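You operate a simulated robot arm through the tools that you are given. There is no shell and no other tool. Be economical: measure what you need, move in short steps, check, and stop when the job is done.

You are at the controls of a simulated two-armed robot. One attempt, no reset.

Task
Move the burnt apple pouch from the sealing station to the REWORK tray.
Fine: the jaws are cold and the heat stays off; air off before the narrow door opens, door shut before the air goes on again.

Only the result counts: the job must be done as asked and must still hold three seconds after the hand-in. Knocking over, shifting, dropping, spilling or breaking anything else fails it.

Robot
Two 7-joint arms with two-finger parallel grippers on one trunk, on a base that drives. Base frame: it is fixed to the floor where the robot stands at the start and does not move with it; the origin is under the middle of the robot, x ahead of it, y to its left, z up. Units: m, rad, N and s.
The left shoulder is at the start at [0.05, 0.187, 1.035], the right one opposite. With the tool pointing down near the work surface each hand reaches from about 0.1 to 0.66 m from the robot's upright axis, wherever it stands, measured 20 degrees to its own side. Places, roughly: apple pouch [0.5, -1, 1]; banana pouch [-1.5, -1.5, 1]; corn pouch [-1.5, -1.25, 1]; heat switch [0.4, 0.3, 1]; mango pouch [-1.25, -0.5, 1]; narrow sealing door [0.5, -1, 1.2]; peach pouch [-1.25, -0.75, 1]; red air valve [0.4, 0, 0.9]; red rework tray [-1.2, -0.9, 0.9]; strawberry pouch [-1.25, -0.75, 1]. Payload 3.43 kg a hand.
Tool frame (each hand has its own): the origin (TCP) lies between the finger pads and is the grasp point; the fingertips stand 0.03 m ahead of it; z points along the fingers, y is the line along which they close. The gripper opens to 0.094 m. The fingers are 0.028 m wide and 0.01 m thick; the gripper's body (0.05 by 0.096 m) begins 0.055 m behind the TCP.
Orientation is told as [roll, pitch, yaw] about the base's x, y, z axes, in that order, counted from this pose: with the fingers straight down and closing along the base's y, the tool's x points along the base's -x, its y along +y and its z along -z.

Tools
- The arms move only by the tool arm_command. It takes "left_motion", "right_motion" or both (then of equal length, played together; a hand with none holds still); each is a list of rows, each a list of 7 numbers: the shift along the tool's x, y, z in units of 50 mm (1.0 is 50 mm), then the turn, a rotation vector about the tool's x, y, z in units of 5 degrees (1.0 is 5 degrees), then the opening in per cent of the stroke, from 0 (shut) to 100 (fully open). In form: [[dx, dy, dz, wx, wy, wz, fingers], ...]. A call has 1 to 12 rows; each row shifts and turns the commanded pose from where the row before left it, along the tool's axes as they then stand. A call with a number of a shift or a turn outside -1 to 1 is refused whole. A row lasts 0.2 s, in which the tool goes at most 0.05 m and 0.15 rad; a call with a longer step from one row to the next is refused whole, and so is a gripper value outside its range. Where a pose cannot be reached the arm comes as near as it can. A force on the tool above 90 N (or 10 N above the force at the start of the call, whichever is more), or a blocked arm, ends the call early, and 0.2 s more pass. The fingers move at their own pace (about 0.153 m/s each) and stop on an object; they squeeze with about 34 N. The grip force told is the motor's: it shows also when the fingers shut on nothing. Time passes only in rows, and 0.2 s behind the last, so rows that do not move let the fingers close. It gives the time, the measured TCP pose, the force on the tool (base axes), the opening and the grip force at its end, in the units of the frame above (readings bear some noise), with the torque about the TCP (base axes, N m) and any sound that the robot's microphone picked up.
- Cameras (640 x 400 px; columns grow to the right, rows downward): "scene" is now at [0.1493, -0.0296, 1.2301]; the picture's right is [-0.32, -0.95, 0.00], its down [-0.22, 0.07, -0.97] and it looks along [0.92, -0.31, -0.23] (base axes); focal length 214 px, centre (320, 200). "left" rides on the left gripper at [0.076, -0.014, -0.103] in its tool frame; the picture's right is [0.18, 0.98, 0.00], its down [-0.75, 0.14, -0.64] and it looks along [-0.63, 0.12, 0.77] (tool axes); focal length 243 px, centre (320, 200). "right" rides on the right gripper at [0.076, 0.014, -0.102] in its tool frame; the picture's right is [-0.18, 0.98, 0.00], its down [-0.75, -0.14, -0.64] and it looks along [-0.63, -0.12, 0.77] (tool axes); focal length 243 px, centre (320, 200).
- snapshot(camera): a new picture of that camera. No time passes.
- slide_trunk(by): slides the trunk up (or, below 0, down) by that many m; the arms and the scene camera ride with it, the base frame stays. It gives what a move gives, with no picture.
- steer(legs): drives the robot by 1 to 6 legs, each [ahead, left, turn to the left] in m, m and rad, along the robot's own axes; the way and the turn of a leg run together, so that a leg with both is an arc; at most 1.5 m and 3.142 rad a leg. The arms and the cameras ride along, it lands a little off, and it stops where it bumps. It gives what a move gives.
- head_to(pan, tilt): turns the head with the scene camera to pan (to the left, within 1.396 rad either way) and tilt (down, from -0.506 to 1.204), counted from straight ahead of the robot. It gives what a move gives.
- locate(camera, pixels): for up to 12 pixels [column, row] of the newest picture of that camera ("zoom" is the newest enlarged one), the place [x, y, z] in the base frame of the surface seen there, good to about 0.002 m. No time passes.
- enlarge(camera, box): a new picture of the part [left, top, right, bottom] of that camera's present view, enlarged. No time passes.
- job_done(): hands the job in; it is judged then, once.

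Work in short steps. Measure before you move; look again where a grasp or a placing could have gone wrong, and mend it. You have 80 turns and 70 pictures in all, those below and enlarged ones among them. Open the grippers and draw the arms clear of the work before you hand the job in, unless the task says otherwise; then end with one line.

The tools are called after ">>>" as name(argument=value, ...) on one line, values as JSON. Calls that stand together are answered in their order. arm_command: Moves the arms, as the interface text tells. Its arguments: {"type":"object","properties":{"left_motion":{"type":"array","items":{"type":"array","items":{"type":"number"}}},"right_motion":{"type":"array","items":{"type":"array","items":{"type":"number"}}}},"required":[]} The other tools are called the same way: slide_trunk (by) slides the trunk up or down; steer (legs) drives the base; head_to (pan, tilt) turns the head that bears the scene camera; snapshot (camera) takes a picture; locate (camera, pixels) gives the place of the surface under pixels of a picture; enlarge (camera, box) takes an enlarged picture of a part of a camera's view; job_done () hands the job in.

At the start:

```text
time_s: 0.0
left_position: [0.2728, -0.0546, 1.2303]
left_tcp_rot: [-0.001, 0.0, 0.002]
left_force: [-0.4, 0.3, 0.1]
left_torque: [0.02, 0.04, -0.02]
left_opening: 0.0939
left_grip_force: 0.1
right_position: [0.2774, -0.3732, 1.2303]
right_tcp_rot: [-0.001, 0.002, 0.002]
right_force: [-0.2, 0.2, 0.4]
right_torque: [0.0, 0.01, -0.02]
right_opening: 0.0943
right_grip_force: 0.0
trunk travel left (down, up): [-0.25, 0.182]
robot x, y, heading: [0.0006, -0.0012, 0.005]
head pan, tilt: [-0.325, 0.237]
```

scene: 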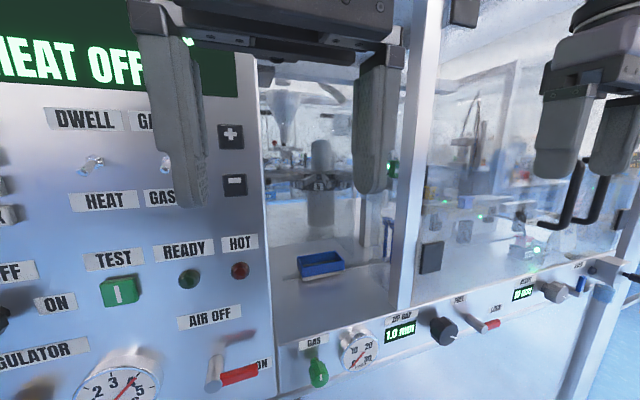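
right: 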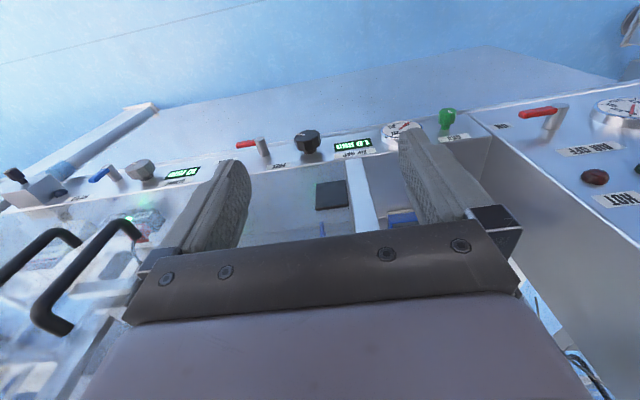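
left: 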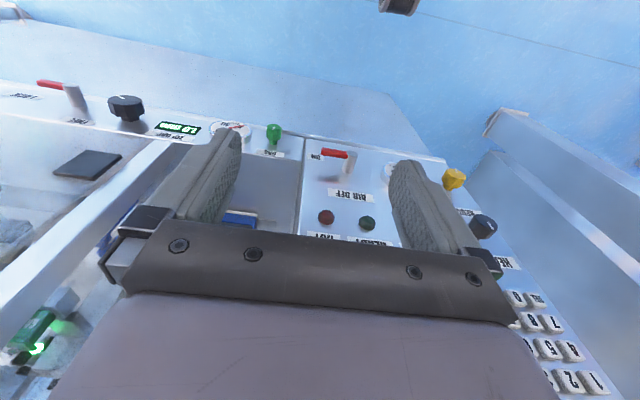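

The scene shows the red air valve at about (235,375), labelled AIR OFF above and ON to the right. I'll look at it more closely.

>>> enlarge(camera="scene", box=[80, 220, 400, 400])

>>> locate(camera="scene", pixels=[[215, 383], [250, 375], [320, 262], [600, 195], [555, 225], [430, 256], [400, 320], [600, 270], [315, 375], [270, 370]])

>>> head_to(pan=-0.9, tilt=0.3)

>>> snapshot(camera="scene")

```text
2.00 times, centred on (240, 310) of scene
```

zoom: 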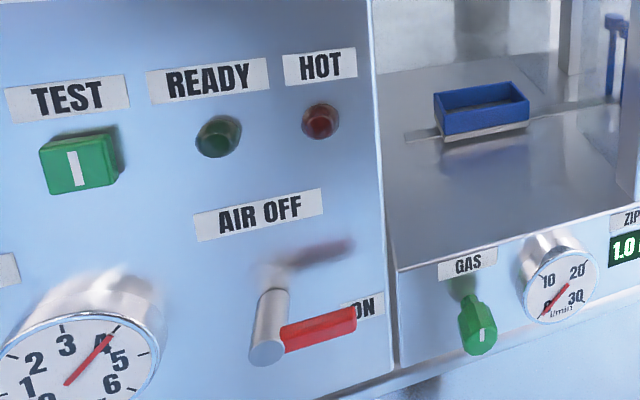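

```text
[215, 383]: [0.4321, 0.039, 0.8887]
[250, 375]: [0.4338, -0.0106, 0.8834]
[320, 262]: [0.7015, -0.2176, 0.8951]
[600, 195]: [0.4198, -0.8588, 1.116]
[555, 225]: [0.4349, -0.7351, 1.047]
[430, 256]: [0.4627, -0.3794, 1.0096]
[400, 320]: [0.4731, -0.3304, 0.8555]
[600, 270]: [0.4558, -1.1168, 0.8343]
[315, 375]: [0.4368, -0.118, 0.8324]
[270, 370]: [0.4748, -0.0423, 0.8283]
```

```text
time_s: 1.0
left_position: [0.2749, -0.0554, 1.2297]
left_tcp_rot: [-0.001, 0.0, 0.003]
left_force: [0.8, -0.8, 0.6]
left_torque: [0.01, 0.0, 0.01]
left_opening: 0.094
left_grip_force: 0.1
right_position: [0.2767, -0.3731, 1.2301]
right_tcp_rot: [0.0, 0.0, 0.002]
right_force: [0.0, 0.5, -0.3]
right_torque: [-0.04, 0.02, -0.01]
right_opening: 0.094
right_grip_force: 0.2
trunk travel left (down, up): [-0.25, 0.182]
robot x, y, heading: [-0.0006, 0.0003, -0.003]
head pan, tilt: [-0.901, 0.3]
```

```text
65 pictures are left
```

scene: 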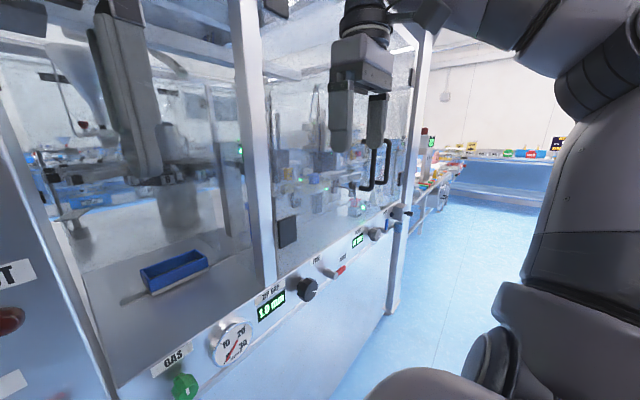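

The lever points right towards ON; OFF lies upward. I'll look at the door and lower controls.

>>> enlarge(camera="scene", box=[240, 60, 480, 320])

>>> locate(camera="scene", pixels=[[365, 187], [388, 150], [362, 160], [287, 232], [335, 272], [390, 222], [410, 100], [300, 180], [330, 160], [432, 140], [345, 210], [395, 280]])

```text
1.54 times, centred on (360, 190) of scene
```

zoom: 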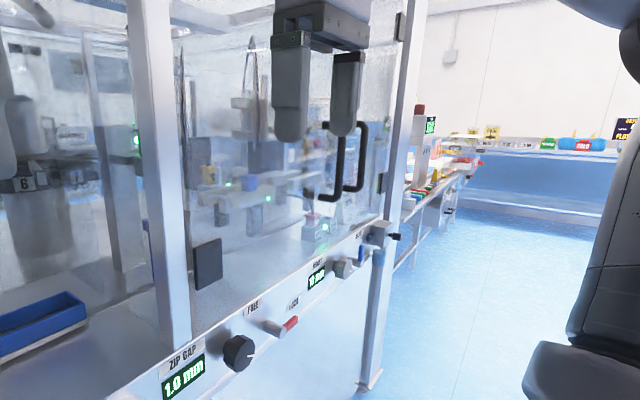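

```text
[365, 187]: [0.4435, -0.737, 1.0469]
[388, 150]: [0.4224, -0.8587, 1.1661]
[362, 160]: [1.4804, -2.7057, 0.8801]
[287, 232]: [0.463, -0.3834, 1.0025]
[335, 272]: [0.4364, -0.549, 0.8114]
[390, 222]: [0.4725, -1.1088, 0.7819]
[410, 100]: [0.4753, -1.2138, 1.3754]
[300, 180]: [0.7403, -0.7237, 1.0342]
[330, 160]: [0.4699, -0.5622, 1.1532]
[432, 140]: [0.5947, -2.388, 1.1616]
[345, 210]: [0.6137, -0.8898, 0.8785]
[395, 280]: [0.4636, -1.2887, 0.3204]
```

Now I'll look down at the air valve directly for precise geometry.

>>> head_to(pan=0.0, tilt=0.7)

>>> snapshot(camera="scene")

```text
time_s: 2.2
left_position: [0.2751, -0.0553, 1.2286]
left_tcp_rot: [-0.002, -0.001, 0.0]
left_force: [-0.1, -0.1, -0.5]
left_torque: [0.0, -0.02, 0.03]
left_opening: 0.0939
left_grip_force: 0.1
right_position: [0.2777, -0.3733, 1.2305]
right_tcp_rot: [0.0, 0.0, 0.002]
right_force: [0.5, 0.1, 0.7]
right_torque: [0.03, 0.01, -0.02]
right_opening: 0.0943
right_grip_force: 0.0
trunk travel left (down, up): [-0.25, 0.182]
robot x, y, heading: [0.0002, -0.0008, 0.002]
head pan, tilt: [0.0, 0.7]
```

```text
63 pictures are left
```

scene: 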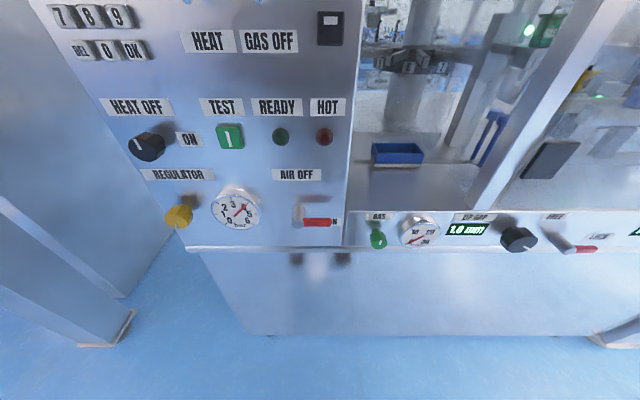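

>>> locate(camera="scene", pixels=[[306, 222], [318, 222], [328, 223], [322, 236], [340, 240], [297, 174], [300, 205], [334, 222], [345, 200], [565, 248], [590, 250], [290, 240]])

>>> enlarge(camera="scene", box=[260, 150, 380, 260])

>>> enlarge(camera="scene", box=[440, 190, 640, 290])

```text
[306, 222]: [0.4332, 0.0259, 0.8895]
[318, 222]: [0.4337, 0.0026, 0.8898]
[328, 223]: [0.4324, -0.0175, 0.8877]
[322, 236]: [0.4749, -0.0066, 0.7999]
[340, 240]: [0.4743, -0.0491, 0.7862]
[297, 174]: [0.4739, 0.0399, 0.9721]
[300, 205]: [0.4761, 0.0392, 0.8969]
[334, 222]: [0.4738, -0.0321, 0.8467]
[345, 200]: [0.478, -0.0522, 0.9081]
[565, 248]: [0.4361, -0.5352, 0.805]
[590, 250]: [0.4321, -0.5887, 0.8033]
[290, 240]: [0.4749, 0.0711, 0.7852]
```

```text
3.64 times, centred on (320, 205) of scene
```

zoom: 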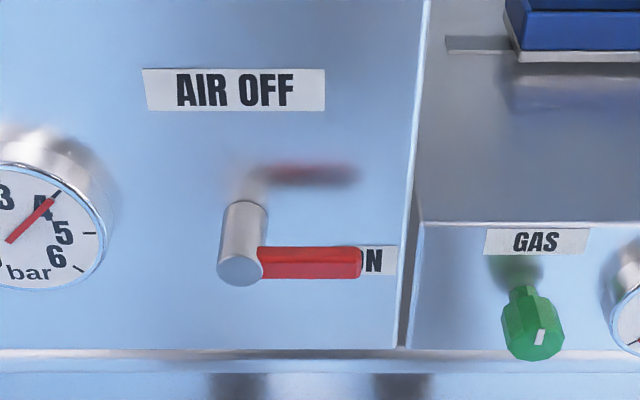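

```text
3.20 times, centred on (540, 240) of scene
```

zoom: 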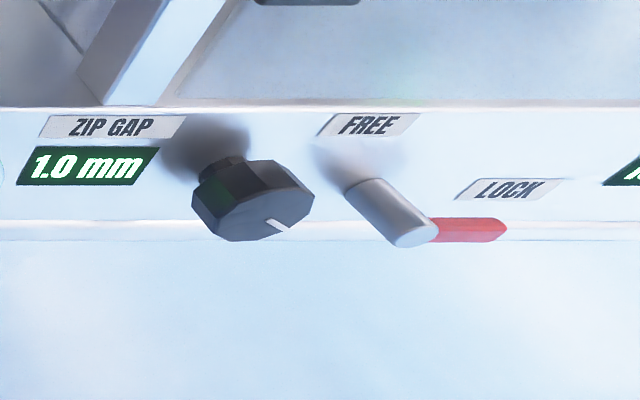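

Lever is at z≈0.8875, y from 0.039 (pivot) to −0.027, x≈0.435; panel is at x≈0.475. I pitch the left hand so its fingers point forward, closed.

>>> arm_command(left_motion=[[0, 0, 0, 0, -1, 0, 0], [0, 0, 0, 0, -1, 0, 0], [0, 0, 0, 0, -1, 0, 0], [0, 0, 0, 0, -1, 0, 0], [0, 0, 0, 0, -1, 0, 0], [0, 0, 0, 0, -1, 0, 0], [0, 0, 0, 0, -1, 0, 0], [0, 0, 0, 0, -1, 0, 0], [0, 0, 0, 0, -1, 0, 0]])

>>> arm_command(left_motion=[[0, 0, 0, 0, -1, 0, 0], [0, 0, 0, 0, -1, 0, 0], [0, 0, 0, 0, -1, 0, 0], [0, 0, 0, 0, -1, 0, 0], [0, 0, 0, 0, -1, 0, 0], [0, 0, 0, 0, -1, 0, 0], [0, 0, 0, 0, -1, 0, 0], [0, 0, 0, 0, -1, 0, 0], [0, 0, 0, 0, -1, 0, 0]])

```text
time_s: 3.4
left_position: [0.2808, -0.0531, 1.2386]
left_tcp_rot: [-0.056, -0.416, 0.064]
left_force: [1.9, -1.6, 11.3]
left_torque: [-0.13, 1.68, 0.08]
left_opening: 0.0
left_grip_force: 33.6
right_position: [0.2773, -0.3736, 1.2303]
right_tcp_rot: [0.0, 0.0, 0.002]
right_force: [-0.1, 0.3, 0.1]
right_torque: [-0.01, 0.01, -0.02]
right_opening: 0.094
right_grip_force: 0.1
trunk travel left (down, up): [-0.25, 0.182]
robot x, y, heading: [0.0023, 0.003, -0.001]
head pan, tilt: [0.0, 0.7]
stopped in row 6 (left hand): the force on the tool passed its limit at 107 N (the readings are from after the stop); the commanded pose is now the measured one
```

```text
time_s: 3.9
left_position: [0.2879, -0.0495, 1.2475]
left_tcp_rot: [-0.109, -0.491, 0.123]
left_force: [2.8, 0.9, 15.3]
left_torque: [-0.28, 2.36, -0.05]
left_opening: 0.0
left_grip_force: 32.9
right_position: [0.2781, -0.3728, 1.2303]
right_tcp_rot: [0.001, -0.001, 0.002]
right_force: [0.4, 0.8, -0.6]
right_torque: [0.0, 0.0, 0.0]
right_opening: 0.0939
right_grip_force: 0.0
trunk travel left (down, up): [-0.25, 0.182]
robot x, y, heading: [-0.0009, 0.0001, -0.001]
head pan, tilt: [0.0, 0.7]
stopped in row 2 (left hand): the force on the tool passed its limit at 105 N (the readings are from after the stop); the commanded pose is now the measured one
```

The hand's back swung into the robot's own head area. I'll move forward and down along the tool axis, away from it, then look.

>>> arm_command(left_motion=[[0, 0, 0.5, 0, 0, 0, 0], [0, 0, 0.8, 0, 0, 0, 0], [0, 0, 0.8, 0, 0, 0, 0], [0, 0, 0.8, 0, 0, 0, 0]])

>>> snapshot(camera="scene")

```text
time_s: 4.8
left_position: [0.356, -0.0564, 1.1171]
left_tcp_rot: [-0.097, -0.496, 0.112]
left_force: [-1.3, -0.6, 0.4]
left_torque: [-0.05, 0.0, 0.04]
left_opening: 0.0
left_grip_force: 32.8
right_position: [0.2786, -0.3733, 1.231]
right_tcp_rot: [0.001, 0.001, 0.002]
right_force: [0.5, 0.4, 0.5]
right_torque: [0.02, -0.01, -0.01]
right_opening: 0.0943
right_grip_force: 0.0
trunk travel left (down, up): [-0.25, 0.182]
robot x, y, heading: [0.0006, -0.0014, 0.0]
head pan, tilt: [0.0, 0.7]
```

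```text
60 pictures are left
```

scene: 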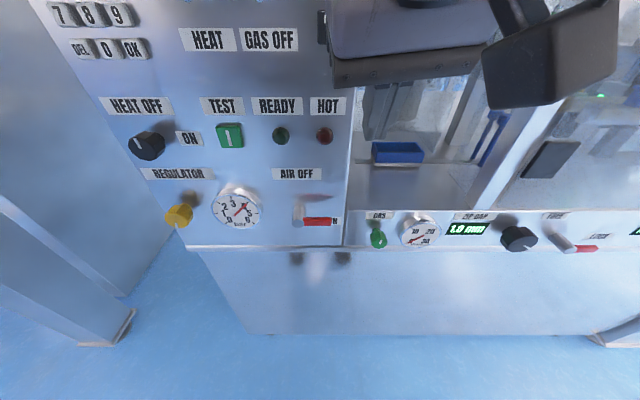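

Room is tight; I'll back the base by 0.15 m and shift right 0.15 m to give the left arm room, then look.

>>> steer(legs=[[-0.15, -0.15, 0]])

>>> arm_command(left_motion=[[0.3, 0, 0.9, 0.4, -1, -0.3, 0], [0.3, 0, 0.9, 0.4, -1, -0.3, 0], [0.3, 0, 0.9, 0.4, -1, -0.3, 0], [0.5, 0, 0, 0, -1, 0, 0], [0.5, 0, 0, 0, -1, 0, 0], [0.5, 0, 0, 0, -1, 0, 0]])

```text
time_s: 6.8
left_position: [0.2082, -0.206, 1.1194]
left_tcp_rot: [-0.101, -0.49, 0.119]
left_force: [-0.3, 0.4, -0.4]
left_torque: [-0.02, -0.02, 0.0]
left_opening: 0.0002
left_grip_force: 33.3
right_position: [0.1292, -0.5222, 1.2303]
right_tcp_rot: [0.001, 0.0, 0.001]
right_force: [-1.1, -0.1, 0.3]
right_torque: [0.01, -0.06, -0.03]
right_opening: 0.0939
right_grip_force: 0.1
trunk travel left (down, up): [-0.25, 0.182]
robot x, y, heading: [-0.1456, -0.1492, 0.004]
head pan, tilt: [0.0, 0.7]
```

```text
time_s: 8.2
left_position: [0.1963, -0.2366, 0.9284]
left_tcp_rot: [-0.406, -0.983, 0.414]
left_force: [-1.0, -0.1, 0.8]
left_torque: [0.01, 0.02, 0.04]
left_opening: 0.0
left_grip_force: 33.5
right_position: [0.13, -0.522, 1.231]
right_tcp_rot: [0.002, 0.001, 0.001]
right_force: [0.2, -0.1, -0.4]
right_torque: [0.0, 0.02, -0.02]
right_opening: 0.094
right_grip_force: 0.0
trunk travel left (down, up): [-0.25, 0.182]
robot x, y, heading: [-0.1495, -0.1512, 0.003]
head pan, tilt: [0.0, 0.7]
```

Roll/yaw need fixing: computed correction is about −31° about tool y and +13.4° about tool z.

>>> arm_command(left_motion=[[0, 0, 0, 0, -0.883, 0.384, 0], [0, 0, 0, 0, -0.883, 0.384, 0], [0, 0, 0, 0, -0.883, 0.384, 0], [0, 0, 0, 0, -0.883, 0.384, 0], [0, 0, 0, 0, -0.883, 0.384, 0], [0, 0, 0, 0, -0.883, 0.384, 0], [0, 0, 0, 0, -0.883, 0.384, 0]])

```text
time_s: 10.0
left_position: [0.2525, -0.198, 0.9502]
left_tcp_rot: [-1.229, -1.543, 1.309]
left_force: [-0.3, -0.5, 0.8]
left_torque: [-0.02, 0.0, -0.03]
left_opening: 0.0
left_grip_force: 32.8
left hand out of reach, approached as far as the arm can: row 5, 6, 7
right_position: [0.1294, -0.5217, 1.2289]
right_tcp_rot: [0.001, 0.0, 0.0]
right_force: [0.0, 0.0, -1.2]
right_torque: [-0.04, -0.04, 0.02]
right_opening: 0.0939
right_grip_force: 0.1
trunk travel left (down, up): [-0.25, 0.182]
robot x, y, heading: [-0.1511, -0.1472, -0.002]
head pan, tilt: [0.0, 0.7]
stopped in row 7 (left hand): the arm was blocked; the commanded pose is now the measured one
```

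Orientation is now nearly horizontal. Moving to the stand-off point in front of and below the lever.

>>> arm_command(left_motion=[[0.383, 0.64, 0.358, 0.15, 0, 0, 0], [0.383, 0.64, 0.358, 0.15, 0, 0, 0], [0.383, 0.64, 0.358, 0.15, 0, 0, 0], [0.383, 0.64, 0.358, 0.15, 0, 0, 0], [0.383, 0.64, 0.358, 0.15, 0, 0, 0], [0.383, 0.64, 0.358, 0.15, 0, 0, 0], [0, 0, 0, 0, 0, 0, 0]])

>>> snapshot(camera="scene")

```text
time_s: 11.6
left_position: [0.326, -0.0671, 0.8699]
left_tcp_rot: [-1.137, -1.544, 1.143]
left_force: [0.3, 0.0, -0.7]
left_torque: [0.03, 0.0, 0.03]
left_opening: 0.0002
left_grip_force: 33.1
left hand out of reach, approached as far as the arm can: row 5, 6
right_position: [0.1282, -0.5234, 1.23]
right_tcp_rot: [0.001, 0.0, 0.002]
right_force: [-1.0, -1.2, 0.6]
right_torque: [-0.02, -0.02, -0.01]
right_opening: 0.0937
right_grip_force: 0.1
trunk travel left (down, up): [-0.25, 0.182]
robot x, y, heading: [-0.1497, -0.1475, 0.003]
head pan, tilt: [0.0, 0.7]
```

```text
59 pictures are left
```

scene: 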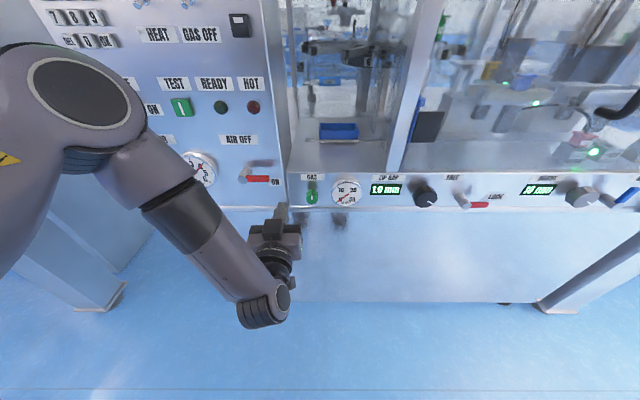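

The arm hits a reach limit 6 cm short; I'll let the base and trunk make up the rest.

>>> steer(legs=[[0.034, 0.061, 0]])

>>> slide_trunk(by=-0.035)

>>> snapshot(camera="scene")

```text
time_s: 12.8
left_position: [0.361, -0.0061, 0.87]
left_tcp_rot: [-1.155, -1.542, 1.162]
left_force: [0.5, 0.9, 0.1]
left_torque: [0.02, 0.01, -0.02]
left_opening: 0.0
left_grip_force: 33.1
right_position: [0.1637, -0.4611, 1.2312]
right_tcp_rot: [0.0, 0.0, 0.004]
right_force: [-0.6, 0.4, 0.9]
right_torque: [-0.02, 0.0, 0.02]
right_opening: 0.0941
right_grip_force: 0.0
trunk travel left (down, up): [-0.25, 0.182]
robot x, y, heading: [-0.1141, -0.0918, 0.003]
head pan, tilt: [0.0, 0.7]
```

```text
time_s: 13.6
left_position: [0.3618, -0.0058, 0.8347]
left_tcp_rot: [-1.162, -1.543, 1.166]
left_force: [-0.7, 0.5, -0.6]
left_torque: [0.02, 0.0, -0.01]
left_opening: 0.0002
left_grip_force: 33.0
right_position: [0.1633, -0.4606, 1.1945]
right_tcp_rot: [0.0, 0.001, 0.003]
right_force: [0.6, 0.4, 0.6]
right_torque: [0.02, 0.02, 0.0]
right_opening: 0.0939
right_grip_force: 0.2
trunk travel left (down, up): [-0.215, 0.217]
robot x, y, heading: [-0.119, -0.0916, 0.004]
head pan, tilt: [0.0, 0.7]
```

```text
58 pictures are left
```

scene: 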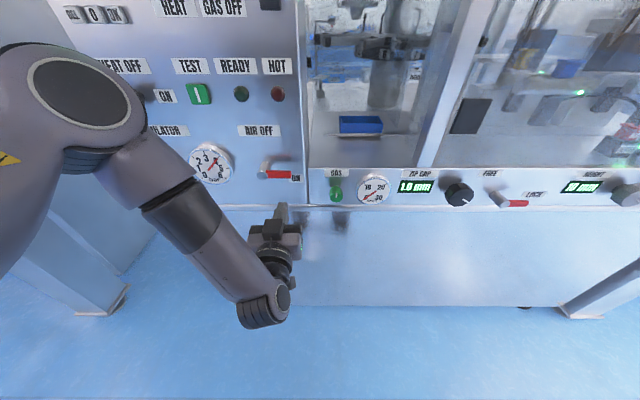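

The fingertips sit just below and ahead of the lever. Drive forward 6 cm so the tips go under it.

>>> steer(legs=[[0.06, 0, 0]])

>>> enlarge(camera="scene", box=[200, 100, 360, 250])

>>> snapshot(camera="left")

```text
time_s: 14.6
left_position: [0.4203, -0.0056, 0.8347]
left_tcp_rot: [-1.135, -1.544, 1.143]
left_force: [-0.2, 0.3, 0.0]
left_torque: [0.02, -0.06, 0.03]
left_opening: 0.0001
left_grip_force: 33.5
right_position: [0.223, -0.4607, 1.1948]
right_tcp_rot: [0.001, 0.0, 0.004]
right_force: [-0.1, -0.2, 0.3]
right_torque: [0.02, -0.02, 0.01]
right_opening: 0.0942
right_grip_force: 0.0
trunk travel left (down, up): [-0.215, 0.217]
robot x, y, heading: [-0.0565, -0.091, 0.004]
head pan, tilt: [0.0, 0.7]
```

```text
2.67 times, centred on (280, 175) of scene
```

zoom: 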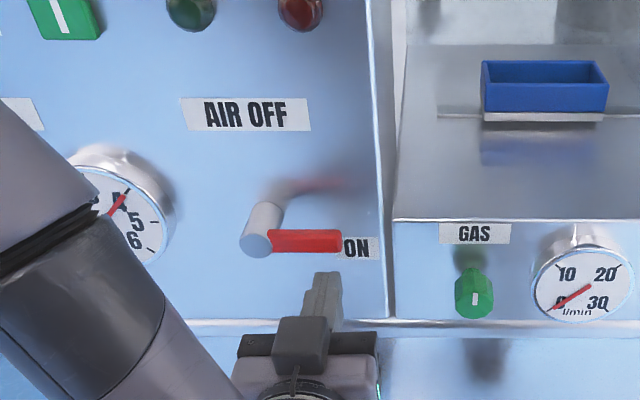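

```text
56 pictures are left
```

left: 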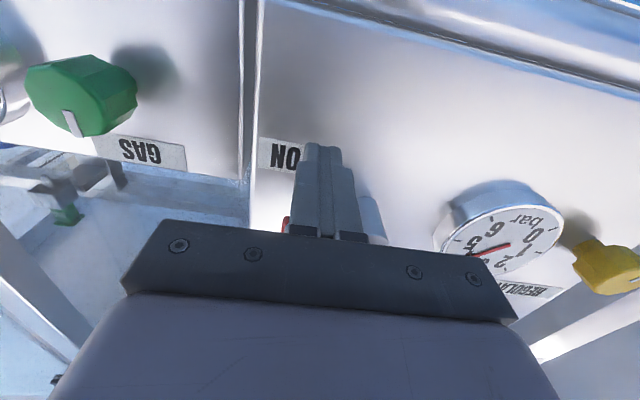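

Fingers are under the lever, clear of the dial. Push up in an arc (tool −x = up, +y = left).

>>> arm_command(left_motion=[[-0.4, 0, 0, 0, 0, 0, 0], [-0.4, 0, 0, 0, 0, 0, 0], [-0.4, -0.06, 0, 0, 0, 0, 0], [-0.4, 0.1, 0, 0, 0, 0, 0], [-0.25, 0.25, 0, 0, 0, 0, 0], [-0.15, 0.3, 0, 0, 0, 0, 0], [0, 0.1, 0, 0, 0, 0, 0]])

>>> enlarge(camera="scene", box=[200, 100, 360, 250])

```text
time_s: 16.2
left_position: [0.4205, 0.0244, 0.9333]
left_tcp_rot: [-1.067, -1.543, 1.062]
left_force: [2.4, -24.0, -5.4]
left_torque: [0.26, 0.08, -0.25]
left_opening: 0.0
left_grip_force: 33.0
right_position: [0.2243, -0.4644, 1.1942]
right_tcp_rot: [0.004, 0.0, 0.002]
right_force: [-0.2, -0.1, 0.2]
right_torque: [0.02, 0.0, 0.01]
right_opening: 0.0942
right_grip_force: 0.1
trunk travel left (down, up): [-0.215, 0.217]
robot x, y, heading: [-0.0537, -0.0874, 0.002]
head pan, tilt: [0.0, 0.7]
```

```text
2.67 times, centred on (280, 175) of scene
```

zoom: 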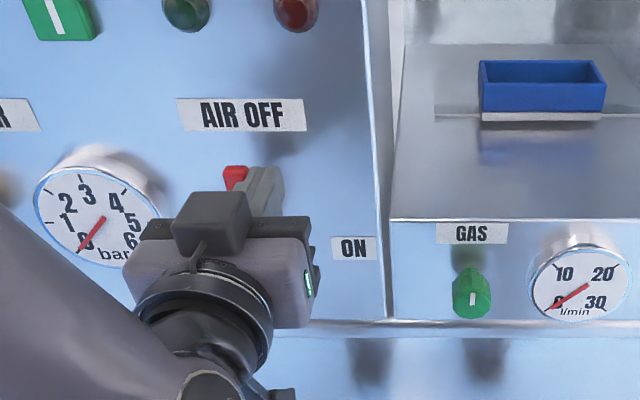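

Lever is up at AIR OFF and the gauge reads 0. Retreat: slide off to the right, then back the base away and look at the narrow door.

>>> arm_command(left_motion=[[0, -0.4, 0, 0, 0, 0, 0], [0, -0.3, -0.5, 0, 0, 0, 0], [0, 0, -0.8, 0, 0, 0, 0], [0, 0, -0.5, 0, 0, 0, 0]])

>>> steer(legs=[[-0.25, 0, 0], [0, -0.75, 0]])

>>> head_to(pan=-0.15, tilt=0.3)

>>> snapshot(camera="scene")

```text
time_s: 17.2
left_position: [0.3314, -0.0034, 0.9356]
left_tcp_rot: [-1.161, -1.542, 1.171]
left_force: [-0.7, 0.4, -0.3]
left_torque: [-0.02, 0.0, -0.01]
left_opening: 0.0001
left_grip_force: 32.9
right_position: [0.2229, -0.4626, 1.1953]
right_tcp_rot: [0.0, 0.002, 0.005]
right_force: [0.2, 0.6, 0.5]
right_torque: [-0.01, -0.02, 0.02]
right_opening: 0.0942
right_grip_force: 0.0
trunk travel left (down, up): [-0.215, 0.217]
robot x, y, heading: [-0.0588, -0.0882, 0.005]
head pan, tilt: [0.0, 0.7]
```

```text
time_s: 25.6
left_position: [0.0834, -0.7543, 0.9349]
left_tcp_rot: [-1.149, -1.543, 1.156]
left_force: [-0.9, -0.9, -0.6]
left_torque: [0.01, 0.0, 0.04]
left_opening: 0.0
left_grip_force: 33.1
right_position: [-0.0256, -1.2133, 1.1956]
right_tcp_rot: [0.0, -0.001, 0.002]
right_force: [0.4, 0.0, 0.3]
right_torque: [-0.02, 0.01, -0.01]
right_opening: 0.0941
right_grip_force: 0.0
trunk travel left (down, up): [-0.215, 0.217]
robot x, y, heading: [-0.3015, -0.8411, 0.002]
head pan, tilt: [0.0, 0.7]
```

```text
time_s: 26.5
left_position: [0.0826, -0.7568, 0.9357]
left_tcp_rot: [-1.148, -1.543, 1.156]
left_force: [0.4, -0.6, 0.7]
left_torque: [0.02, -0.01, 0.03]
left_opening: 0.0001
left_grip_force: 33.2
right_position: [-0.0237, -1.2134, 1.194]
right_tcp_rot: [0.0, 0.001, 0.003]
right_force: [0.7, -0.4, -0.2]
right_torque: [-0.03, -0.01, 0.0]
right_opening: 0.094
right_grip_force: 0.1
trunk travel left (down, up): [-0.215, 0.217]
robot x, y, heading: [-0.304, -0.8397, 0.004]
head pan, tilt: [-0.15, 0.3]
```

```text
54 pictures are left
```

scene: 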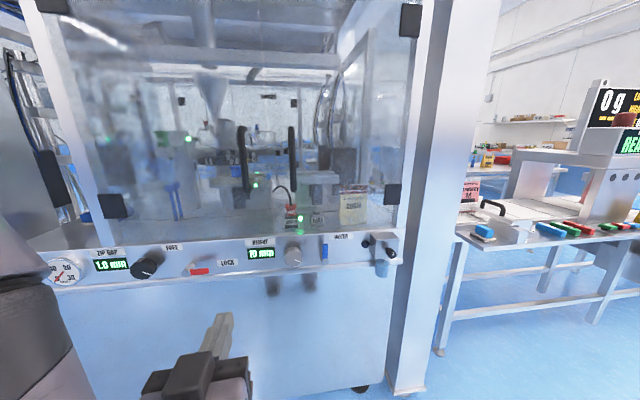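

>>> enlarge(camera="scene", box=[200, 80, 440, 280])

>>> locate(camera="scene", pixels=[[292, 130], [292, 172], [244, 130], [244, 185], [352, 205], [297, 205], [320, 215], [300, 218], [340, 190], [392, 193], [410, 22], [300, 240]])

```text
2.00 times, centred on (320, 180) of scene
```

zoom: 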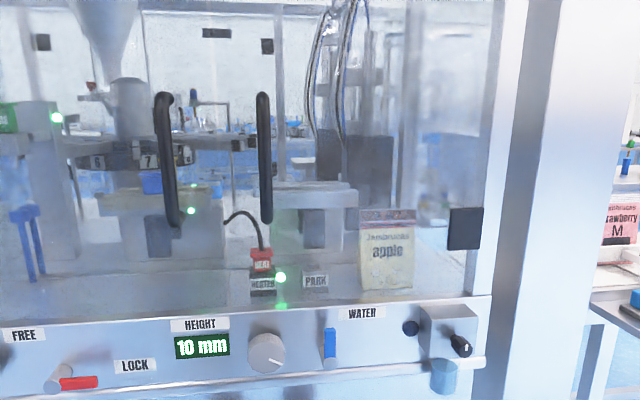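

```text
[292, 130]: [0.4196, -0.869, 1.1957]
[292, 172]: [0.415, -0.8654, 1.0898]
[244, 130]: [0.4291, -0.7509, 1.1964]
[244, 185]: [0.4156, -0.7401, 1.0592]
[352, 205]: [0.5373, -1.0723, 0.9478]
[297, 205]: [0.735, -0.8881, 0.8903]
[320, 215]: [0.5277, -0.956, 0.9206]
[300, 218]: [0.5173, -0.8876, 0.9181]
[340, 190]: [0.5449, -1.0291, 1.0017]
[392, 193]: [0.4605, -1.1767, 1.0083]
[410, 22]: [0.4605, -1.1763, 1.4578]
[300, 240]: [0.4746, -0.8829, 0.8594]
```

Narrow door: handle bar at x≈0.415, y≈−0.868, z 1.07–1.21, hinges at y≈−1.18. The apple pouch stands behind at (0.54,−1.07,0.95). I raise the trunk so the left hand is at handle height, open the fingers and approach.

>>> slide_trunk(by=0.205)

>>> arm_command(left_motion=[[0, 0, 0, 0, 0, 0, 100], [0, 0, 0, 0, 0, 0, 100]])

>>> steer(legs=[[0, -0.112, 0], [0.24, 0, 0]])

>>> snapshot(camera="left")

>>> snapshot(camera="scene")

```text
time_s: 28.7
left_position: [0.0826, -0.7555, 1.1399]
left_tcp_rot: [-1.146, -1.544, 1.152]
left_force: [-0.1, -1.8, -0.2]
left_torque: [0.01, 0.03, 0.0]
left_opening: 0.0
left_grip_force: 33.0
right_position: [-0.0255, -1.2133, 1.4003]
right_tcp_rot: [-0.002, -0.001, 0.004]
right_force: [-0.5, -0.1, 0.4]
right_torque: [0.02, 0.01, 0.01]
right_opening: 0.0939
right_grip_force: 0.1
trunk travel left (down, up): [-0.42, 0.012]
robot x, y, heading: [-0.3047, -0.8415, -0.0]
head pan, tilt: [-0.15, 0.3]
```

```text
time_s: 29.3
left_position: [0.0824, -0.7563, 1.1414]
left_tcp_rot: [-1.149, -1.543, 1.158]
left_force: [-0.6, -0.4, 0.2]
left_torque: [-0.01, 0.03, 0.01]
left_opening: 0.0941
left_grip_force: 0.0
right_position: [-0.0259, -1.2132, 1.4002]
right_tcp_rot: [0.001, -0.002, 0.003]
right_force: [0.2, -1.1, 0.1]
right_torque: [0.01, 0.03, 0.01]
right_opening: 0.0942
right_grip_force: 0.1
trunk travel left (down, up): [-0.42, 0.012]
robot x, y, heading: [-0.3028, -0.8381, -0.002]
head pan, tilt: [-0.15, 0.3]
```

```text
time_s: 32.3
left_position: [0.3223, -0.868, 1.1406]
left_tcp_rot: [-1.126, -1.541, 1.132]
left_force: [0.0, -0.5, -0.7]
left_torque: [0.0, -0.06, -0.01]
left_opening: 0.0939
left_grip_force: 0.0
right_position: [0.2166, -1.3261, 1.4005]
right_tcp_rot: [0.0, 0.001, 0.003]
right_force: [0.3, 0.6, -0.6]
right_torque: [0.0, 0.0, 0.03]
right_opening: 0.094
right_grip_force: 0.0
trunk travel left (down, up): [-0.42, 0.012]
robot x, y, heading: [-0.0644, -0.9536, -0.002]
head pan, tilt: [-0.15, 0.3]
```

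```text
52 pictures are left
```

left: 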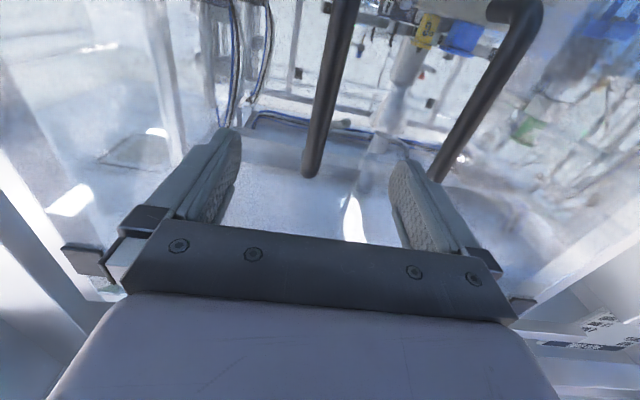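

```text
51 pictures are left
```

scene: 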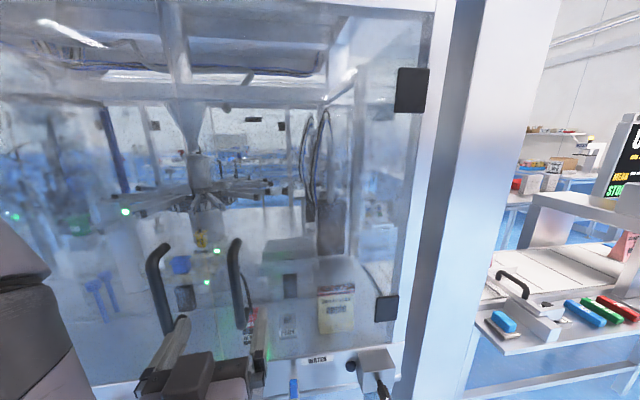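

The bar of the narrow handle is at (315,165) in the left view, between the fingers. Measuring its exact place.

>>> locate(camera="left", pixels=[[312, 165], [322, 120], [335, 60], [341, 15], [440, 170], [480, 100]])

>>> locate(camera="scene", pixels=[[236, 243], [238, 270], [245, 295], [411, 90], [386, 308], [425, 60], [345, 290], [340, 310], [355, 360], [460, 300], [375, 370]])

```text
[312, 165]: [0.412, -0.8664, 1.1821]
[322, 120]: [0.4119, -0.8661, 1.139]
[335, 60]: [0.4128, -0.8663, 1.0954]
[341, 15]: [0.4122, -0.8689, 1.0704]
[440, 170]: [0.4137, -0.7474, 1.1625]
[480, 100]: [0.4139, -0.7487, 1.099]
```

```text
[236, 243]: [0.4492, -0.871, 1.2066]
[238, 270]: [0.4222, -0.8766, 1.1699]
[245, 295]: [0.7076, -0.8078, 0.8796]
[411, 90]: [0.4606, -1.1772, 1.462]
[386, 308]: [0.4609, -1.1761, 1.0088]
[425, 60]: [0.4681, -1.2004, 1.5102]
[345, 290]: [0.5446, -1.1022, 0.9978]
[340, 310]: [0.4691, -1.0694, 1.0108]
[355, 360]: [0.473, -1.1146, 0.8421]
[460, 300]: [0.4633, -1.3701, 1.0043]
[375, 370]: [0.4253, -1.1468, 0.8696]
```

Bar centre is about (0.42, −0.866). Advance 9 cm and close the fingers on it.

>>> steer(legs=[[0.092, 0, 0]])

>>> arm_command(left_motion=[[0, 0, 0, 0, 0, 0, 0], [0, 0, 0, 0, 0, 0, 0], [0, 0, 0, 0, 0, 0, 0]])

>>> snapshot(camera="left")

```text
time_s: 33.4
left_position: [0.4155, -0.8691, 1.1399]
left_tcp_rot: [-1.117, -1.543, 1.124]
left_force: [0.1, -0.6, -0.2]
left_torque: [0.01, 0.0, 0.0]
left_opening: 0.0942
left_grip_force: 0.1
right_position: [0.3085, -1.325, 1.4009]
right_tcp_rot: [0.001, -0.001, 0.002]
right_force: [0.7, 0.5, 0.4]
right_torque: [0.0, 0.04, 0.05]
right_opening: 0.0939
right_grip_force: 0.0
trunk travel left (down, up): [-0.42, 0.012]
robot x, y, heading: [0.0293, -0.9528, 0.003]
head pan, tilt: [-0.15, 0.3]
```

```text
time_s: 34.2
left_position: [0.4136, -0.8668, 1.1402]
left_tcp_rot: [-1.1, -1.548, 1.11]
left_force: [-4.0, 8.1, 1.9]
left_torque: [1.45, 0.04, 0.08]
left_opening: 0.0184
left_grip_force: 44.8
right_position: [0.3044, -1.3244, 1.4]
right_tcp_rot: [0.0, -0.002, 0.002]
right_force: [0.2, -1.0, 0.5]
right_torque: [-0.02, -0.01, 0.02]
right_opening: 0.0941
right_grip_force: 0.0
trunk travel left (down, up): [-0.42, 0.012]
robot x, y, heading: [0.0326, -0.9534, 0.003]
head pan, tilt: [-0.15, 0.3]
```

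```text
50 pictures are left
```

left: 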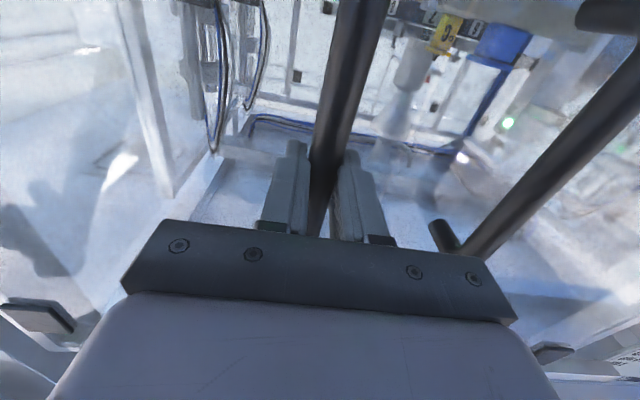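

Handle is gripped (opening 18 mm). Pull the door along its arc about the hinge (≈(0.465,−1.195)) by driving the base, first 30°.

>>> steer(legs=[[-0.083, -0.023, 0], [-0.074, -0.0435, 0]])

>>> snapshot(camera="scene")

```text
time_s: 36.0
left_position: [0.2542, -0.9275, 1.1406]
left_tcp_rot: [-1.068, -1.545, 1.087]
left_force: [-26.5, 38.7, -0.3]
left_torque: [1.13, 0.06, 0.64]
left_opening: 0.0182
left_grip_force: 45.3
right_position: [0.1457, -1.3869, 1.4027]
right_tcp_rot: [-0.004, -0.007, 0.002]
right_force: [-0.4, -1.5, -0.8]
right_torque: [0.01, 0.0, 0.03]
right_opening: 0.0938
right_grip_force: 0.1
trunk travel left (down, up): [-0.42, 0.012]
robot x, y, heading: [-0.1268, -1.0206, -0.001]
head pan, tilt: [-0.15, 0.3]
```

```text
49 pictures are left
```

scene: 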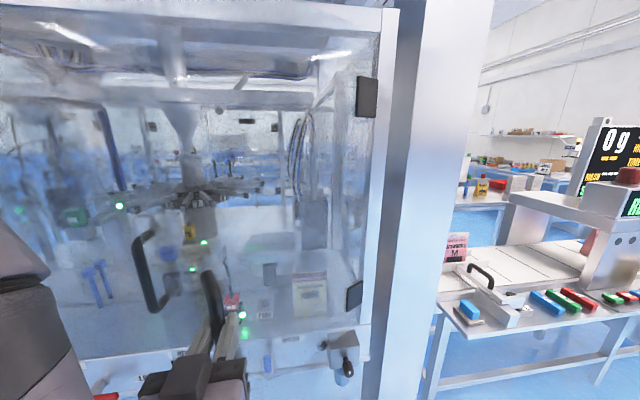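

Door opens well. Some radial pull (force +y), so I'll use slightly less rightward motion for the next 30°.

>>> steer(legs=[[-0.07, -0.045, 0], [-0.05, -0.066, 0]])

>>> snapshot(camera="scene")

```text
time_s: 37.9
left_position: [0.144, -1.0449, 1.1386]
left_tcp_rot: [-0.823, -1.547, 0.843]
left_force: [35.5, -18.5, 5.9]
left_torque: [1.19, -0.38, -0.2]
left_opening: 0.018
left_grip_force: 45.3
right_position: [0.0356, -1.5049, 1.3977]
right_tcp_rot: [0.005, 0.003, 0.001]
right_force: [0.1, -0.4, -0.2]
right_torque: [0.0, -0.02, 0.0]
right_opening: 0.0942
right_grip_force: 0.1
trunk travel left (down, up): [-0.42, 0.012]
robot x, y, heading: [-0.2449, -1.1268, 0.0]
head pan, tilt: [-0.15, 0.3]
```

```text
48 pictures are left
```

scene: 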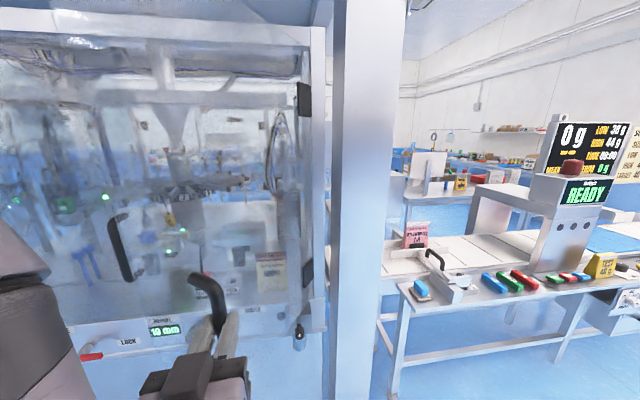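

Door at ~57°. Checking clearance on the right before continuing to pull past 90°.

>>> locate(camera="scene", pixels=[[410, 285], [470, 310], [590, 150], [640, 270], [580, 205], [432, 262], [600, 310], [400, 360], [350, 395]])

```text
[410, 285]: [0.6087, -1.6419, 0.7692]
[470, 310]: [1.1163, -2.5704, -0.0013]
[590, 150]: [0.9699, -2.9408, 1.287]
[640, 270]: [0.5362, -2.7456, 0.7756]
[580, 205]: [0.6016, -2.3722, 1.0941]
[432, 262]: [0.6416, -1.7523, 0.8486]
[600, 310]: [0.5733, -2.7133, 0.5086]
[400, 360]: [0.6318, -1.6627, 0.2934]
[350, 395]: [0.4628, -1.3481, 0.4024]
```

Everything on the right is at x > 0.5, so there is room. Continue the arc to about 105°.

>>> steer(legs=[[-0.01, -0.088, 0], [0.003, -0.086, 0], [0.023, -0.083, 0]])

>>> head_to(pan=0.5, tilt=0.3)

>>> snapshot(camera="scene")

```text
time_s: 39.9
left_position: [0.1152, -1.1486, 1.1393]
left_tcp_rot: [-0.188, -1.552, 0.197]
left_force: [-34.0, 5.5, 13.5]
left_torque: [0.12, 0.29, 0.0]
left_opening: 0.0181
left_grip_force: 44.5
right_position: [0.014, -1.6114, 1.402]
right_tcp_rot: [0.002, -0.009, 0.005]
right_force: [-0.3, -0.3, 0.3]
right_torque: [0.03, 0.02, -0.03]
right_opening: 0.0941
right_grip_force: 0.0
trunk travel left (down, up): [-0.42, 0.012]
robot x, y, heading: [-0.2593, -1.2365, 0.002]
head pan, tilt: [-0.15, 0.3]
stopped in leg 2: the force on the tool passed its limit at 94 N (the readings are from after the stop); the commanded pose is now the measured one
```

```text
time_s: 41.0
left_position: [0.1152, -1.1485, 1.1396]
left_tcp_rot: [-0.252, -1.552, 0.262]
left_force: [-46.5, 7.8, 18.3]
left_torque: [0.12, -0.07, -0.09]
left_opening: 0.0179
left_grip_force: 44.6
right_position: [0.0119, -1.6092, 1.4031]
right_tcp_rot: [-0.001, -0.009, 0.006]
right_force: [-0.5, 0.9, 0.5]
right_torque: [-0.05, -0.02, -0.01]
right_opening: 0.094
right_grip_force: 0.0
trunk travel left (down, up): [-0.42, 0.012]
robot x, y, heading: [-0.2569, -1.2387, -0.001]
head pan, tilt: [0.499, 0.3]
```

```text
47 pictures are left
```

scene: 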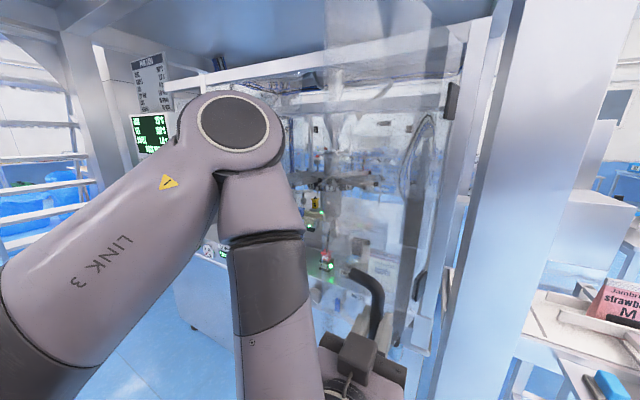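

Door ~75° open; the hand is slightly compressed in x. I'll release with a partial opening (door is close beside the finger) and back straight off.

>>> arm_command(left_motion=[[0, 0, 0, 0, 0, 0, 50], [0, 0, 0, 0, 0, 0, 50], [0, 0, 0, 0, 0, 0, 50]])

>>> snapshot(camera="left")

```text
time_s: 41.8
left_position: [0.123, -1.1486, 1.1365]
left_tcp_rot: [-0.206, -1.543, 0.217]
left_force: [-1.3, 0.3, 0.1]
left_torque: [-0.01, 0.0, -0.01]
left_opening: 0.0469
left_grip_force: 0.1
right_position: [0.0194, -1.6113, 1.4007]
right_tcp_rot: [-0.001, -0.001, 0.003]
right_force: [0.3, 0.8, -0.2]
right_torque: [-0.02, 0.01, 0.01]
right_opening: 0.0937
right_grip_force: 0.1
trunk travel left (down, up): [-0.42, 0.012]
robot x, y, heading: [-0.2557, -1.2399, -0.003]
head pan, tilt: [0.499, 0.3]
```

```text
46 pictures are left
```

left: 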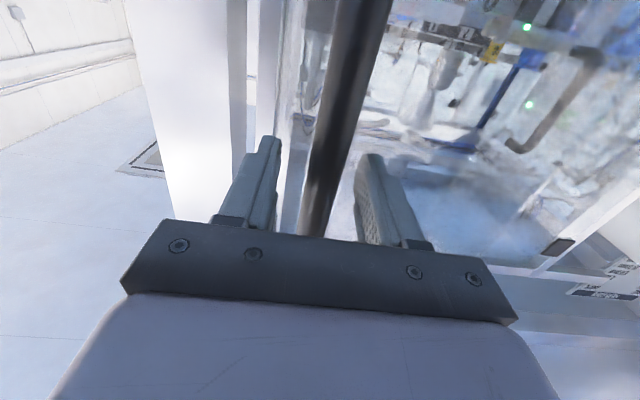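

Bar is free between fingers. Back off, go left around the door edge, then forward so the right hand gets inside the door.

>>> steer(legs=[[-0.22, 0, 0], [0, 0.77, 0], [0.34, 0, 0]])

>>> head_to(pan=-0.6, tilt=0.35)

>>> snapshot(camera="scene")

```text
time_s: 52.0
left_position: [0.2392, -0.3763, 1.1369]
left_tcp_rot: [-0.192, -1.543, 0.202]
left_force: [1.0, -0.3, -0.7]
left_torque: [0.02, 0.01, 0.0]
left_opening: 0.0471
left_grip_force: 0.1
right_position: [0.1365, -0.8393, 1.4005]
right_tcp_rot: [-0.002, -0.002, 0.006]
right_force: [-0.2, -0.1, 0.4]
right_torque: [-0.02, 0.01, 0.0]
right_opening: 0.0941
right_grip_force: 0.0
trunk travel left (down, up): [-0.42, 0.012]
robot x, y, heading: [-0.1429, -0.4663, 0.006]
head pan, tilt: [0.499, 0.3]
```

```text
time_s: 53.4
left_position: [0.2369, -0.3764, 1.1363]
left_tcp_rot: [-0.195, -1.542, 0.209]
left_force: [0.6, 0.0, -0.1]
left_torque: [0.0, -0.03, 0.01]
left_opening: 0.047
left_grip_force: 0.0
right_position: [0.1363, -0.8403, 1.4003]
right_tcp_rot: [-0.001, 0.001, 0.005]
right_force: [-0.4, 0.7, -0.4]
right_torque: [-0.01, 0.01, 0.01]
right_opening: 0.0939
right_grip_force: 0.1
trunk travel left (down, up): [-0.42, 0.012]
robot x, y, heading: [-0.14, -0.4696, 0.006]
head pan, tilt: [-0.6, 0.351]
```

```text
45 pictures are left
```

scene: 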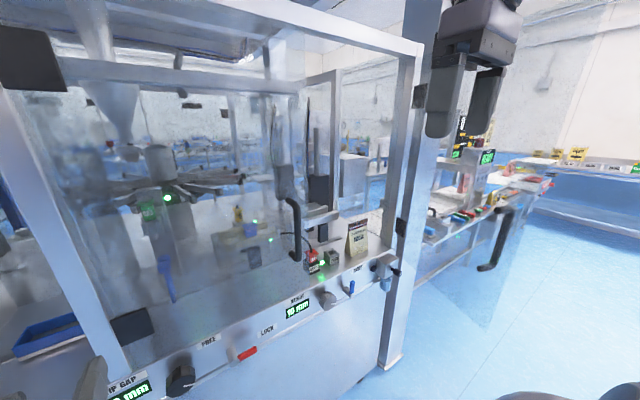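

Door stands open at ~75–80° with nothing in the way. Lower the trunk so the right hand is at mid-door height, then push the door's inner face to the right.

>>> slide_trunk(by=-0.2)

>>> steer(legs=[[0, -0.28, 0], [0.06, -0.15, 0]])

>>> snapshot(camera="scene")

```text
time_s: 55.5
left_position: [0.2383, -0.3754, 0.9373]
left_tcp_rot: [-0.197, -1.543, 0.209]
left_force: [1.1, -0.2, 0.5]
left_torque: [-0.02, -0.02, 0.01]
left_opening: 0.0472
left_grip_force: 0.0
right_position: [0.1368, -0.8383, 1.2002]
right_tcp_rot: [-0.002, 0.0, 0.006]
right_force: [-0.2, -0.6, 0.3]
right_torque: [-0.03, 0.01, -0.02]
right_opening: 0.0939
right_grip_force: 0.0
trunk travel left (down, up): [-0.22, 0.212]
robot x, y, heading: [-0.1437, -0.4655, 0.007]
head pan, tilt: [-0.6, 0.351]
```

```text
time_s: 59.9
left_position: [0.2831, -0.7679, 0.9376]
left_tcp_rot: [-0.402, -1.544, 0.417]
left_force: [0.6, 0.3, -0.9]
left_torque: [-0.01, -0.05, 0.01]
left_opening: 0.0467
left_grip_force: 0.0
right_position: [0.1757, -1.2151, 1.2026]
right_tcp_rot: [0.002, 0.015, 0.042]
right_force: [-16.6, 27.2, -2.0]
right_torque: [-1.56, -0.89, -0.37]
right_opening: 0.0777
right_grip_force: 0.1
trunk travel left (down, up): [-0.22, 0.212]
robot x, y, heading: [-0.0956, -0.8606, 0.006]
head pan, tilt: [-0.6, 0.351]
stopped in leg 2: the force on the tool passed its limit at 107 N (the readings are from after the stop); the commanded pose is now the measured one
```

```text
44 pictures are left
```

scene: 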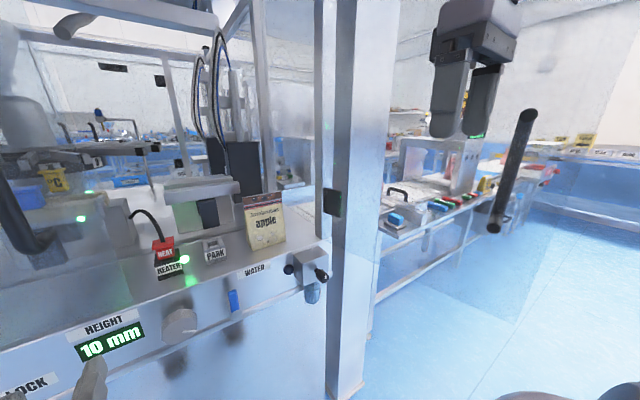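

Door reached its stop at about 105°. Relieve by shifting left, then study the pouch at (265,220).

>>> steer(legs=[[0, 0.1, 0]])

>>> head_to(pan=-0.35, tilt=0.5)

>>> snapshot(camera="scene")

>>> enlarge(camera="scene", box=[220, 70, 440, 230])

```text
time_s: 61.4
left_position: [0.2842, -0.6691, 0.9369]
left_tcp_rot: [-0.212, -1.54, 0.229]
left_force: [0.8, -0.4, -0.1]
left_torque: [-0.03, -0.01, -0.01]
left_opening: 0.047
left_grip_force: 0.0
right_position: [0.1792, -1.1215, 1.2012]
right_tcp_rot: [0.008, 0.016, 0.036]
right_force: [0.5, 0.4, -0.4]
right_torque: [-0.01, 0.01, -0.03]
right_opening: 0.094
right_grip_force: 0.1
trunk travel left (down, up): [-0.22, 0.212]
robot x, y, heading: [-0.1002, -0.7606, 0.006]
head pan, tilt: [-0.6, 0.351]
```

```text
time_s: 62.2
left_position: [0.2855, -0.6714, 0.9366]
left_tcp_rot: [-0.207, -1.547, 0.226]
left_force: [-0.5, 0.1, -0.1]
left_torque: [0.01, 0.02, 0.0]
left_opening: 0.0469
left_grip_force: 0.0
right_position: [0.1796, -1.1231, 1.1996]
right_tcp_rot: [0.008, 0.018, 0.038]
right_force: [0.3, 0.7, -0.5]
right_torque: [-0.02, 0.04, -0.02]
right_opening: 0.0938
right_grip_force: 0.1
trunk travel left (down, up): [-0.22, 0.212]
robot x, y, heading: [-0.0962, -0.7625, 0.004]
head pan, tilt: [-0.351, 0.499]
```

```text
43 pictures are left
```

scene: 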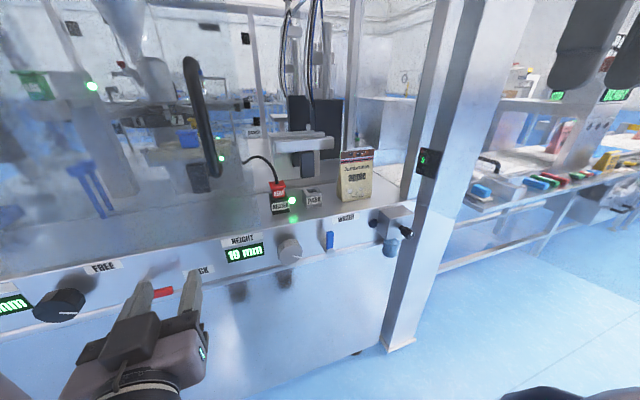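

```text
2.50 times, centred on (330, 150) of scene
```

zoom: 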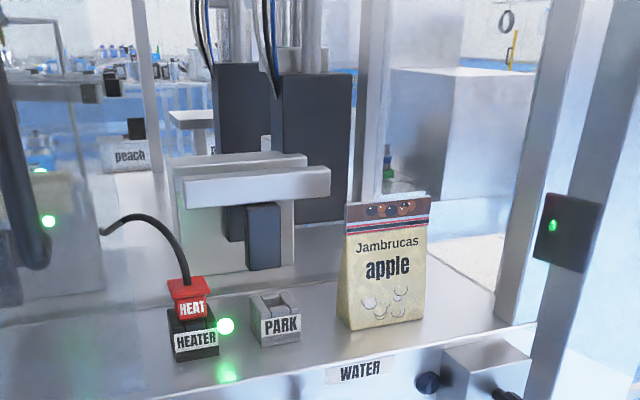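

The pouch stands free on the deck. Measure its extents.

>>> locate(camera="zoom", pixels=[[348, 205], [428, 198], [342, 240], [385, 215], [385, 265], [343, 310], [352, 328], [424, 315], [390, 328], [424, 230], [275, 330], [335, 190]])

>>> snapshot(camera="right")

```text
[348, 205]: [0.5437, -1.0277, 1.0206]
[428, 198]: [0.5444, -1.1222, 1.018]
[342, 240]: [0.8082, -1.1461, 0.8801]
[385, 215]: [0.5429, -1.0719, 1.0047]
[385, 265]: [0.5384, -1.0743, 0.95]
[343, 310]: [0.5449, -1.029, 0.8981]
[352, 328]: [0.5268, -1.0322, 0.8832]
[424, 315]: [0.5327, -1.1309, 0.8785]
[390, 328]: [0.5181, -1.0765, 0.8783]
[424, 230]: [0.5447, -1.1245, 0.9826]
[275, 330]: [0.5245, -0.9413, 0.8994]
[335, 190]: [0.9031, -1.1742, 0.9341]
```

```text
41 pictures are left
```

right: 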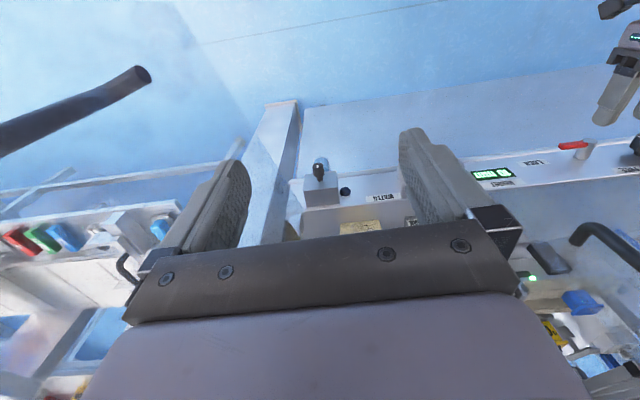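

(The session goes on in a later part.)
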